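You operate a simulated robot arm through the tools that you are given. There is no shell and no other tool. Be economical: measure what you need, move in short steps, check, and stop when the job is done.

Carry out the task below with a simulated robot arm. There is one attempt and no reset: what you move stays moved.

TASK
Push the embosser drawer shut.

It is judged by the outcome, as a careful person would: the job done as asked, and still so three seconds after it is handed in. It fails if anything else is knocked over, pushed out of place, dropped, spilled or broken.

THE ROBOT
A 7-joint arm with a two-finger parallel gripper, fixed in place. Base frame: the origin is at the foot of the arm, x ahead of it, y to its left, z up; the work surface is at about z = 0. Lengths are in mm, angles in degrees, forces in N, time in s.
With the tool pointing down near the work surface it reaches from about 220 to 580 mm from the base axis. Its first joint turns from -66.0 to 66.0 degrees. Payload 2.5 kg.
Tool frame: the origin (TCP) lies between the finger pads and is the grasp point; the fingertips stand 23 mm ahead of it; z points along the fingers, y is the line along which they close. The gripper opens to 94 mm. The fingers are 38 mm wide and 10 mm thick; the gripper's body (54 by 96 mm) begins 39 mm behind the TCP.
Orientation is told as [roll, pitch, yaw] about the base's x, y, z axes, in that order, counted from this pose: with the fingers straight down and closing along the base's y, the tool's x points along the base's -x, its y along +y and its z along -z.

THE INTERFACE
- The arm moves only by the tool servo_tool. Its argument "commands" is a list of rows, each an object (a shift or turn left out is 0, a gripper value left out holds the last) with "hand": the gripper command, from -1 (shut) to 1 (fully open), values between in proportion; "offset": the shift along the tool's x, y, z in mm, a list of three; "dr": the turn, a rotation vector about the tool's x, y, z in degrees, a list of three. In form: [{"hand": hand, "offset": [x, y, z], "dr": [ax, ay, az]}, ...]. A call has 1 to 12 rows; each row shifts and turns the commanded pose from where the row before left it, along the tool's axes as they then stand. A row lasts 0.2 s, in which the tool goes at most 50 mm and 8.6 degrees; a call with a longer step from one row to the next is refused whole, and so is a gripper value outside its range. A pose out of reach is approached as far as the arm can. The call stops where the force on the tool passes 40 N (or 10 N more than at its start, if that is more) or the arm is blocked; 0.2 s more then pass. The fingers move at their own pace (about 108 mm/s each) and stop on an object; they squeeze with about 22 N. The grip force told is the motor's: it shows also when the fingers shut on nothing. Time passes only in rows, and 0.2 s behind the last, so rows that do not move let the fingers close. It gives the time, the measured TCP pose, the force on the tool (base axes), the opening and the grip force at its end, in the units of the frame above (readings bear some noise), and new pictures: "views" is both (left out), scene, wrist or none.
- Cameras (640 x 400 px; columns grow to the right, rows downward): "scene" is fixed at [94, -390, 560.5]; the picture's right is [0.96, -0.27, 0.00], its down [-0.11, -0.39, -0.92] and it looks along [0.25, 0.88, -0.40] (base axes); focal length 334 px, centre (320, 200). "wrist" rides on the gripper at [-39, 0, -44] in the tool frame; the picture's right is [0.00, -1.00, 0.00], its down [0.97, 0.00, -0.24] and it looks along [0.24, 0.00, 0.97] (tool axes); focal length 218 px, centre (320, 200).
- locate(camera, pixels): there is no depth. For up to 12 entries [column, row, z] of the newest picture of that camera ("zoom" is the newest enlarged one), the place [x, y] in the base frame at which the ray of that pixel passes the height z, good to about 2 mm. No time passes.
- zoom(camera, box): a new picture of the part [left, top, right, bottom] of that camera's present view, enlarged. No time passes.
- hand_in(): hands the job in; it is judged then, once.

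Work in short steps. Measure before you move; look again where a grasp or a placing could have gone wrong, and mend it. You have 60 turns and 120 pictures in all, the two below and enlarged ones among them. Open the gripper and draw the arm clear of the work before you hand the job in, unless the task says otherwise; then end with one line.

The tools are called after "Call:" as a command line: name --argument value ..., lists and objects as JSON in quotes. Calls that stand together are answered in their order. servo_tool: Moves the arm, as the interface text tells. Its arguments: {"type":"object","properties":{"commands":{"type":"array","items":{"type":"object","properties":{"hand":{"type":"number"},"offset":{"type":"array","items":{"type":"number"}},"dr":{"type":"array","items":{"type":"number"}}}}},"views":{"type":"string","enum":["both","scene","wrist","none"]}},"required":["commands"]} The other tools are called the same way: locate (camera, pixels) gives the place at which the rays of pixels pass given heights; zoom (camera, box) takes an enlarged picture of a part of a camera's view; hand_in () hands the job in.

At the start:

```text
clock: 0.0
ee_pos: [252.9, 279.6, 254.7]
tcp_rot: [0.1, -0.1, -0.1]
force: [0.5, 0.3, 0.0]
grip_width: 94.2
finger_force: 0.0
```

scene: 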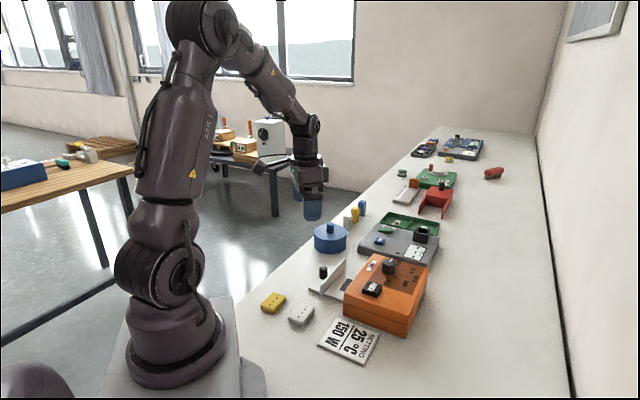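
wrist: 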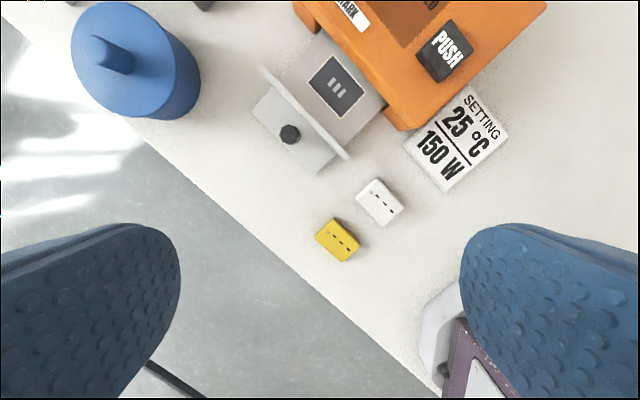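

I see an orange machine with a grey drawer pulled out on its left side (scene about 330,280). I'll enlarge both views to check it.

Call:
zoom --camera "scene" --box '[250, 190, 450, 370]'

Call:
zoom --camera "wrist" --box '[220, 0, 560, 220]'

Call:
locate --camera "wrist" --pixels '[[262, 68, 40], [350, 158, 40], [289, 133, 25], [320, 173, 0], [255, 110, 0], [402, 130, 0], [300, 10, 60], [378, 205, 10], [336, 240, 10], [385, 100, 20], [320, 35, 20], [125, 60, 50]]'

```text
2.22 times, centred on (350, 280) of scene
```

zoom: 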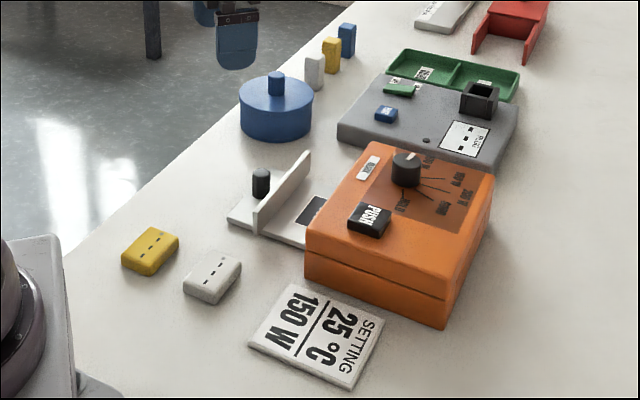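

```text
1.82 times, centred on (390, 110) of wrist
```

zoom: 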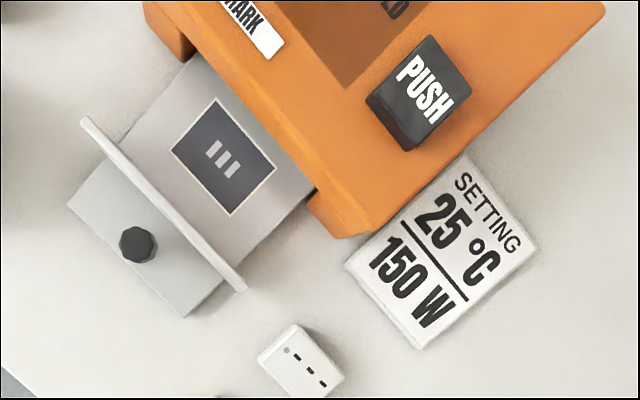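

```text
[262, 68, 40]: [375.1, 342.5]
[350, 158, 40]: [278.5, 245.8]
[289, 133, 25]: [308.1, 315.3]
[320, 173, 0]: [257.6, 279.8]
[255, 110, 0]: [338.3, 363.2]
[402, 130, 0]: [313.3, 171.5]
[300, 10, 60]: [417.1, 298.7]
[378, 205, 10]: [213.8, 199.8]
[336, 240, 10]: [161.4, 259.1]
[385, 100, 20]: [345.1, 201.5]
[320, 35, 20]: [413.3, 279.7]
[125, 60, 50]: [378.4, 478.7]
```

Next I triangulate the drawer front panel and knob from the scene view.

Call:
locate --camera "scene" --pixels '[[344.6, 258.4, 30], [344.6, 258.4, 50], [344.6, 258.4, 70], [319.8, 284.5, 30], [319.8, 284.5, 50], [319.8, 284.5, 70], [323.4, 267.4, 20], [323.4, 267.4, 40], [308, 290, 0], [308, 290, 10], [387, 337, 0], [344, 303, 0]]'

Call:
locate --camera "wrist" --pixels '[[262, 66, 30], [262, 66, 50], [262, 66, 70], [350, 158, 30], [350, 158, 50], [350, 158, 70], [290, 133, 20], [290, 133, 40], [318, 174, 0], [318, 174, 10], [400, 130, 10], [400, 130, 40]]'

```text
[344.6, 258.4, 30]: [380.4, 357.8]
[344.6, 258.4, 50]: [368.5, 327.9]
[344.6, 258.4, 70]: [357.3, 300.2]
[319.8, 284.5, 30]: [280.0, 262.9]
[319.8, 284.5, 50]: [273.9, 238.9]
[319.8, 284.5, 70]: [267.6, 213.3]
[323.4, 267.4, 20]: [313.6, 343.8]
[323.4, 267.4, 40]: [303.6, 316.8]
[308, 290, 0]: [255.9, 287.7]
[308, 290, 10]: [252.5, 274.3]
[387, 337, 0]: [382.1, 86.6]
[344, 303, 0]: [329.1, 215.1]
```

```text
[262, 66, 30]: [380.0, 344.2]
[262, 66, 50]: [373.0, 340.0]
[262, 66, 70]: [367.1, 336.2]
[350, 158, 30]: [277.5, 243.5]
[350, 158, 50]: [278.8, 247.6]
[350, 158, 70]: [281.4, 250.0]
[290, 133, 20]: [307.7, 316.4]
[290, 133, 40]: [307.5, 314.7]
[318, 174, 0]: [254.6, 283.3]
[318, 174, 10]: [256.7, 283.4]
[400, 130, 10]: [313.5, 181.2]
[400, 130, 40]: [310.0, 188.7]
```

Call:
locate --camera "scene" --pixels '[[343.3, 291.3, 50], [343.3, 291.3, 70], [343.3, 291.3, 90], [370, 256, 60], [370, 256, 80], [365, 292, 80], [365, 292, 100]]'

Call:
locate --camera "wrist" --pixels '[[404, 131, 50], [404, 131, 70], [404, 131, 90], [294, 5, 60], [294, 5, 80], [438, 80, 80], [438, 80, 100]]'

```text
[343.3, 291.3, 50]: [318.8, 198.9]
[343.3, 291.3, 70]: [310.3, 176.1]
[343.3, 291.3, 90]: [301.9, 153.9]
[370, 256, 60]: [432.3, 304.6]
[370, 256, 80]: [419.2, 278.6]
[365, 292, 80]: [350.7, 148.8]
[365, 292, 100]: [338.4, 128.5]
```

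```text
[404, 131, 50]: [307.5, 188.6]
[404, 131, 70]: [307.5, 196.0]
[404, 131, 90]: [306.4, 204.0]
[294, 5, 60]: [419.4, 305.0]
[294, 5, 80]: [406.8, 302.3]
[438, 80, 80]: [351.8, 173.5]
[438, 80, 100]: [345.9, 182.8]
```

The panel is about 137 mm wide with its top at z≈43, and its normal is ≈(0.71,-0.70). The knob is at (307,314), and the drawer needs about 55 mm of travel. I'll move above and behind the panel, yaw -45°, tilt 20°, and open the fingers part way so they straddle the knob.

Call:
servo_tool --commands '[{"hand": 0.2, "offset": [-18, 24, 20]}, {"offset": [-17.6, 24.4, 20]}, {"dr": [0, 0, 7.5]}, {"dr": [0, 0, 7.5]}, {"dr": [0, 0, 7.5]}, {"dr": [0, 0, 7.5]}, {"dr": [0, 0, 7.5]}, {"dr": [0, 0, 7.5]}, {"dr": [0, -7, 0]}, {"dr": [0, -7, 0]}, {"dr": [0, -6, 0]}, {}]'

```text
clock: 2.6
ee_pos: [290.7, 328.4, 214.7]
tcp_rot: [0.2, -20.2, -45.0]
force: [0.0, -0.1, 0.2]
grip_width: 56.3
finger_force: 0.1
```

scene: 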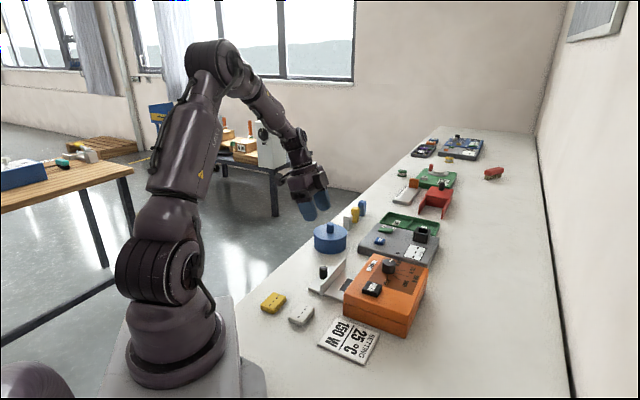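
wrist: 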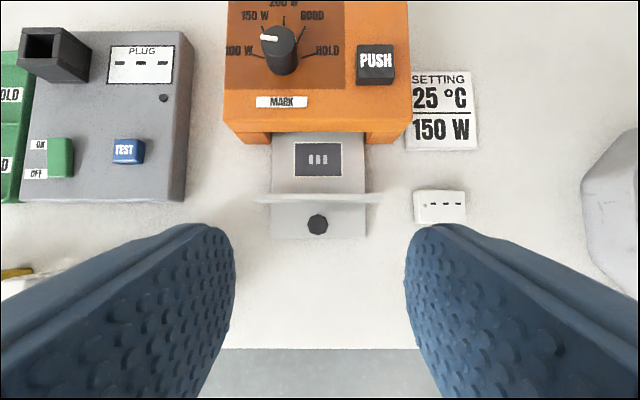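

The alignment is good, with the knob at column 318. Before pushing, I'll check that no other device in the scene could be the embosser.

Call:
zoom --camera "scene" --box '[340, 120, 520, 232]'

Call:
zoom --camera "wrist" --box '[220, 0, 480, 250]'

Call:
locate --camera "wrist" --pixels '[[318, 222, 42], [258, 199, 43], [378, 199, 43], [318, 238, 8], [440, 222, 0], [415, 222, 0], [230, 118, 57], [410, 118, 57]]'

```text
3.56 times, centred on (430, 176) of scene
```

zoom: 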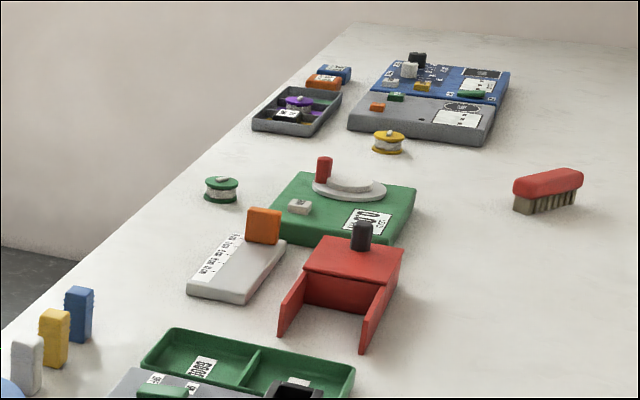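

```text
1.60 times, centred on (350, 125) of wrist
```

zoom: 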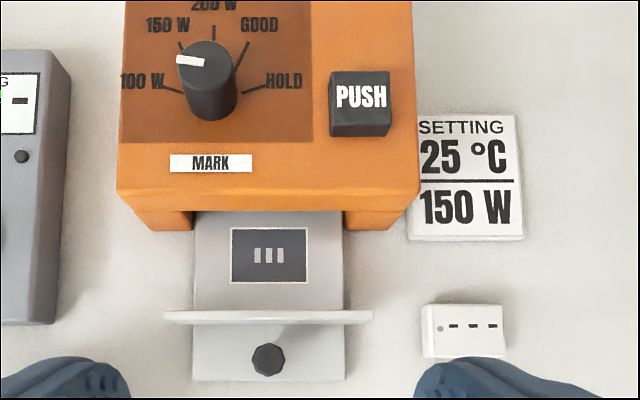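

```text
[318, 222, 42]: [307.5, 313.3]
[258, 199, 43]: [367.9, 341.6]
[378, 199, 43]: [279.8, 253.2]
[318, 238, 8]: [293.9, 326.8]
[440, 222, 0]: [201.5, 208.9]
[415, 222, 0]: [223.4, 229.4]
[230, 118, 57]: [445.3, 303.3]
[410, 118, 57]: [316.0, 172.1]
```

This is the only drawer on the embosser-like device, and the path is clear. I'll go straight down to TCP z≈46.

Call:
servo_tool --commands '[{"offset": [11.6, 0, 31.8]}, {"offset": [11.6, 0, 31.8]}, {"offset": [11.6, 0, 31.8]}, {"offset": [11.6, 0, 31.8]}, {"offset": [6, 0, 16.4]}, {"offset": [5, 0, 13.8]}, {}]'

```text
clock: 4.2
ee_pos: [291.2, 328.8, 46.9]
tcp_rot: [0.1, -20.0, -45.0]
force: [-0.3, 0.6, -0.4]
grip_width: 56.4
finger_force: 0.1
```

scene: 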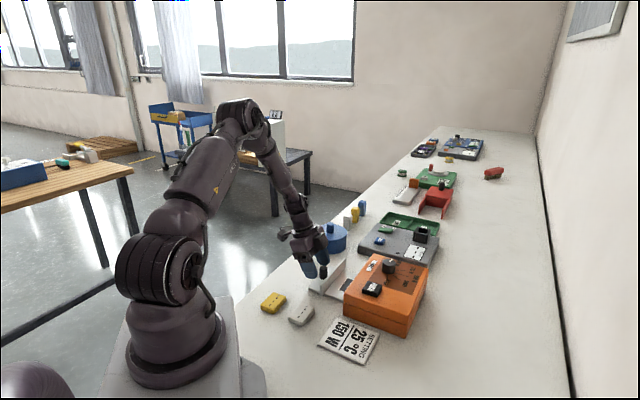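
wrist: 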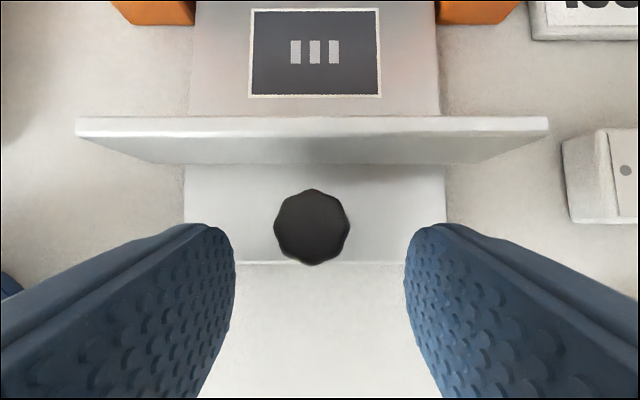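

The fingers straddle the knob and face the panel, and the white block and card sit outside the panel's sweep. I'll push along +n in small rows.

Call:
servo_tool --commands '[{"offset": [-7.5, 0, 2.7]}, {"offset": [-7.5, 0, 2.7]}, {"offset": [-5.6, 0, 2.05]}, {"offset": [-5.6, 0, 2.05]}, {"offset": [-5.6, 0, 2.05]}, {"offset": [-5.6, 0, 2.05]}, {}]'

```text
clock: 5.8
ee_pos: [317.7, 299.8, 46.7]
tcp_rot: [0.1, -20.1, -45.2]
force: [-0.6, 0.5, -0.8]
grip_width: 56.4
finger_force: 0.0
```

scene: 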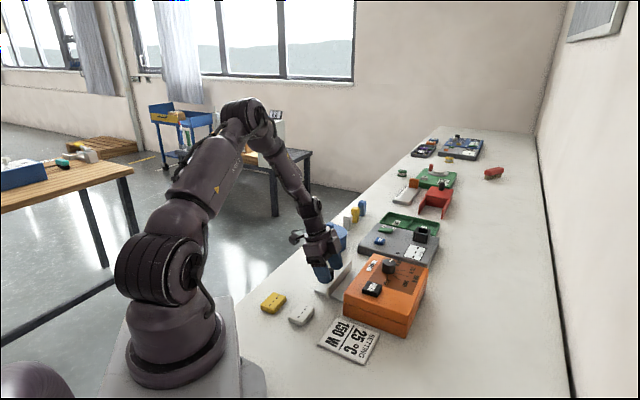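
wrist: 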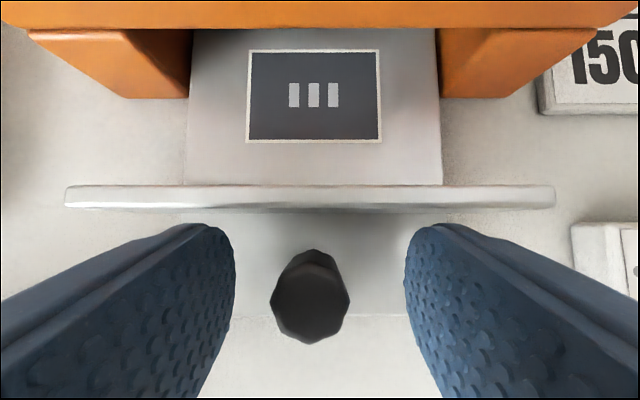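

Call:
servo_tool --commands '[{"offset": [-5.6, 0, 2.05]}, {"offset": [-5.6, 0, 2.05]}, {"offset": [-5.6, 0, 2.05]}, {"offset": [-5.6, 0, 2.05]}, {}]' --views "wrist"

```text
clock: 7.0
ee_pos: [335.6, 283.3, 48.5]
tcp_rot: [0.1, -20.1, -45.1]
force: [0.1, -0.1, 0.2]
grip_width: 56.3
finger_force: 0.0
```

wrist: 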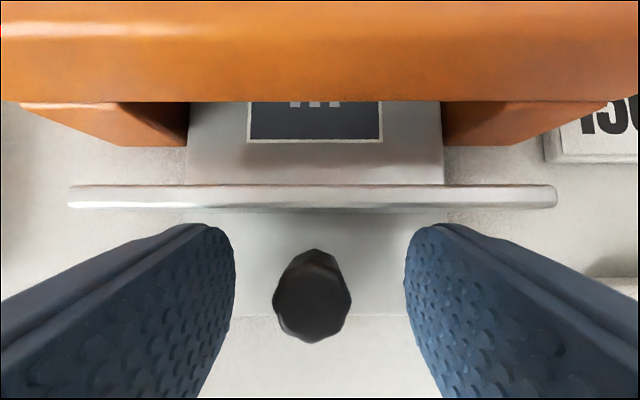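

The drawer is sliding straight with little force. I'll continue in smaller steps until it stops.

Call:
servo_tool --commands '[{"offset": [-3.8, 0, 1.3]}, {"offset": [-3.8, 0, 1.4]}, {"offset": [-3.8, 0, 1.5]}, {}]' --views "wrist"

```text
clock: 8.0
ee_pos: [344.4, 274.6, 49.1]
tcp_rot: [0.1, -19.9, -45.0]
force: [0.2, 0.5, -0.1]
grip_width: 56.4
finger_force: 0.1
```

wrist: 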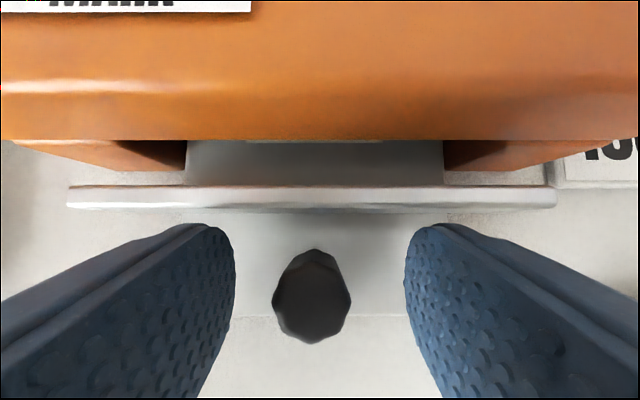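

The card's corner (about 550,170) is close to the panel's right end, so I'll check the clearance.

Call:
locate --camera "wrist" --pixels '[[553, 187, 0], [553, 187, 6], [550, 165, 6], [555, 195, 43], [556, 205, 40], [70, 195, 43], [441, 140, 0], [620, 140, 50]]'

Call:
zoom --camera "scene" --box '[290, 240, 410, 370]'

```text
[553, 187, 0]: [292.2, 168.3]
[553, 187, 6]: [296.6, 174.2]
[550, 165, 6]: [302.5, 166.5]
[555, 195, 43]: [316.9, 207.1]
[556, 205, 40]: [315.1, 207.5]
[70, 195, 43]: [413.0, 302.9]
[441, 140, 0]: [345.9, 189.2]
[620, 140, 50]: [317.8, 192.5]
```

```text
3.08 times, centred on (350, 305) of scene
```

zoom: 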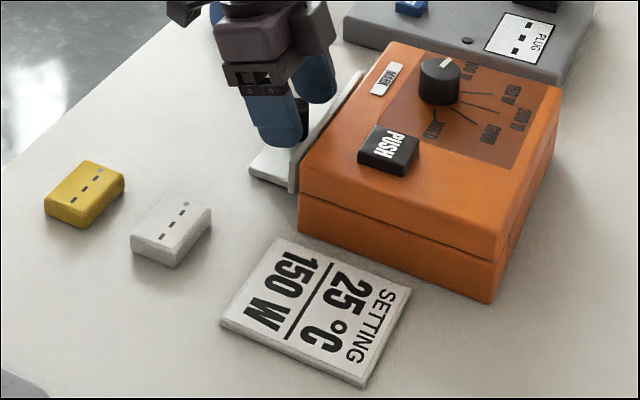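

The panel end clears the card by more than 40 mm. I'll keep pushing until it seats.

Call:
servo_tool --commands '[{"offset": [-2.8, 0, 1.0]}, {"offset": [-2.8, 0, 1.0]}, {"offset": [-1.9, 0, 0.7]}, {"offset": [-1.9, 0, 0.7]}, {}]'

```text
clock: 9.2
ee_pos: [352.4, 267.4, 47.1]
tcp_rot: [0.1, -20.1, -45.0]
force: [-0.2, -0.1, 1.4]
grip_width: 56.5
finger_force: 0.0
```

scene: 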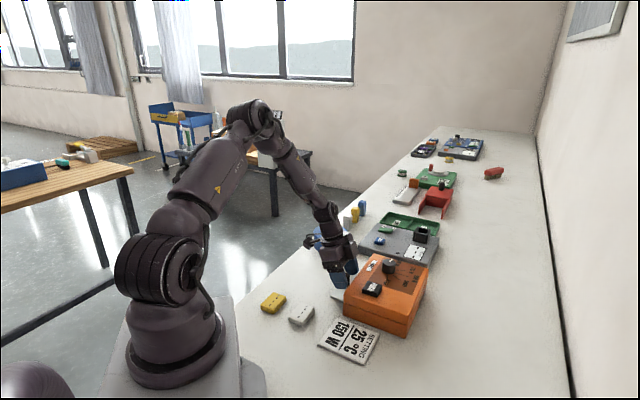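
wrist: 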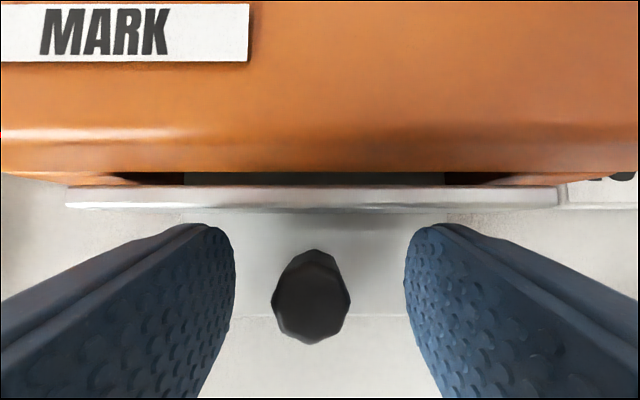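

A small gap is left, so I'll continue with 2 mm rows.

Call:
servo_tool --commands '[{"offset": [-1.9, 0, 0.7]}, {"offset": [-1.9, 0, 0.7]}, {"offset": [-1.4, 0, 0.5]}, {}]' --views "wrist"

```text
clock: 10.2
ee_pos: [352.1, 266.9, 48.3]
tcp_rot: [0.2, -19.8, -45.0]
force: [-16.1, 13.8, 9.7]
grip_width: 57.4
finger_force: 1.1
```

wrist: 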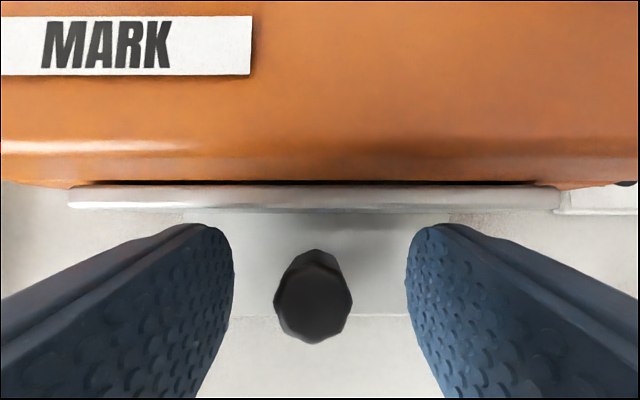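

The push force rose to about 21 N and the panel is against the body, so the drawer is seated. I'll back off along -n, then lift clear.

Call:
servo_tool --commands '[{"offset": [7.5, 0, -2.7]}, {"offset": [14, 0, -5]}, {"offset": [14, 0, -5]}, {"offset": [-11.6, 0, -31.8]}, {"offset": [-11.6, 0, -31.8]}, {"offset": [-11.6, 0, -31.8]}, {"offset": [-11.6, 0, -31.8]}, {"hand": 1, "offset": [-11.6, 0, -31.8]}, {}, {}]'

Call:
zoom --camera "scene" --box '[270, 220, 450, 370]'

```text
clock: 12.4
ee_pos: [328.3, 291.2, 217.2]
tcp_rot: [0.1, -20.0, -45.0]
force: [0.4, 0.1, 0.3]
grip_width: 93.8
finger_force: 0.0
```

scene: 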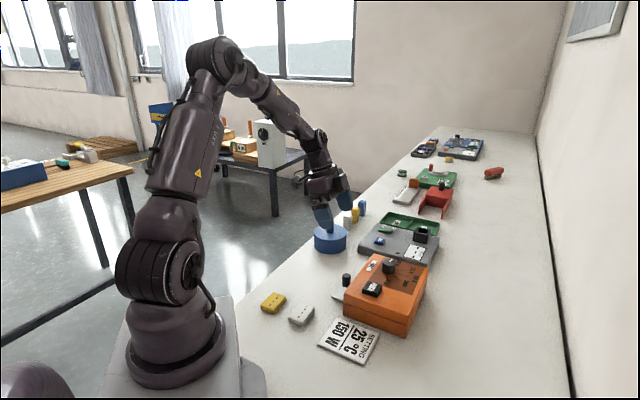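
wrist: 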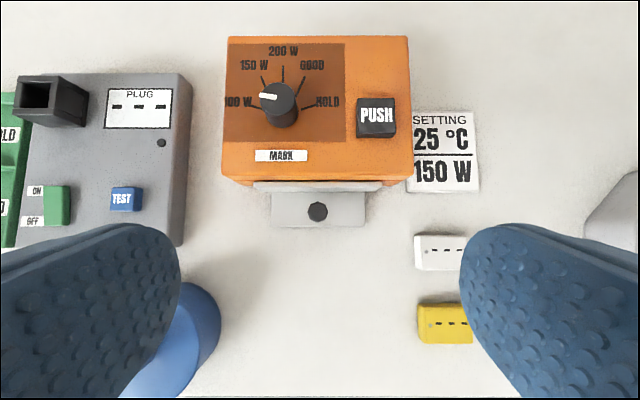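

```text
2.67 times, centred on (360, 295) of scene
```

zoom: 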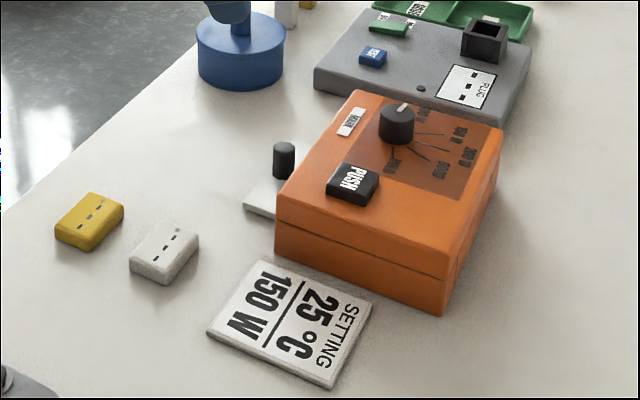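

The drawer looks shut and the other items are unmoved. I'll enlarge the seam to make sure.

Call:
zoom --camera "wrist" --box '[210, 140, 430, 240]'

Call:
locate --camera "wrist" --pixels '[[318, 185, 43], [318, 192, 43], [318, 211, 42], [222, 178, 57], [412, 178, 57]]'

```text
2.91 times, centred on (320, 190) of wrist
```

zoom: 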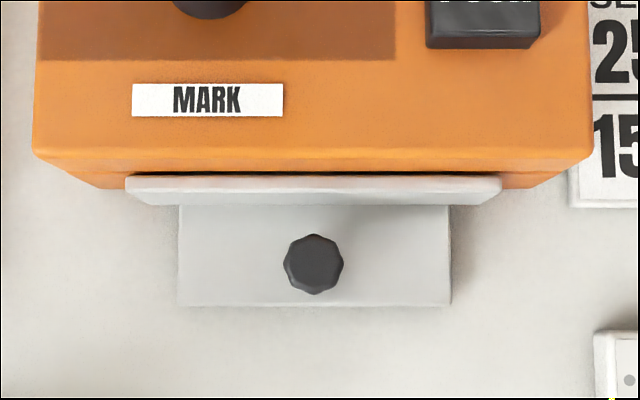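

```text
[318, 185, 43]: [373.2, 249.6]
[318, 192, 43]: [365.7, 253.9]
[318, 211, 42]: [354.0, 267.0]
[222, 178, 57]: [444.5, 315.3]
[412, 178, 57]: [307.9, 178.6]
```

Call:
hand_in

```text
The job is handed in.
```

The embosser drawer is pushed shut: its front panel is seated against the orange body, nothing else looks moved, and the arm is clear with the gripper open.
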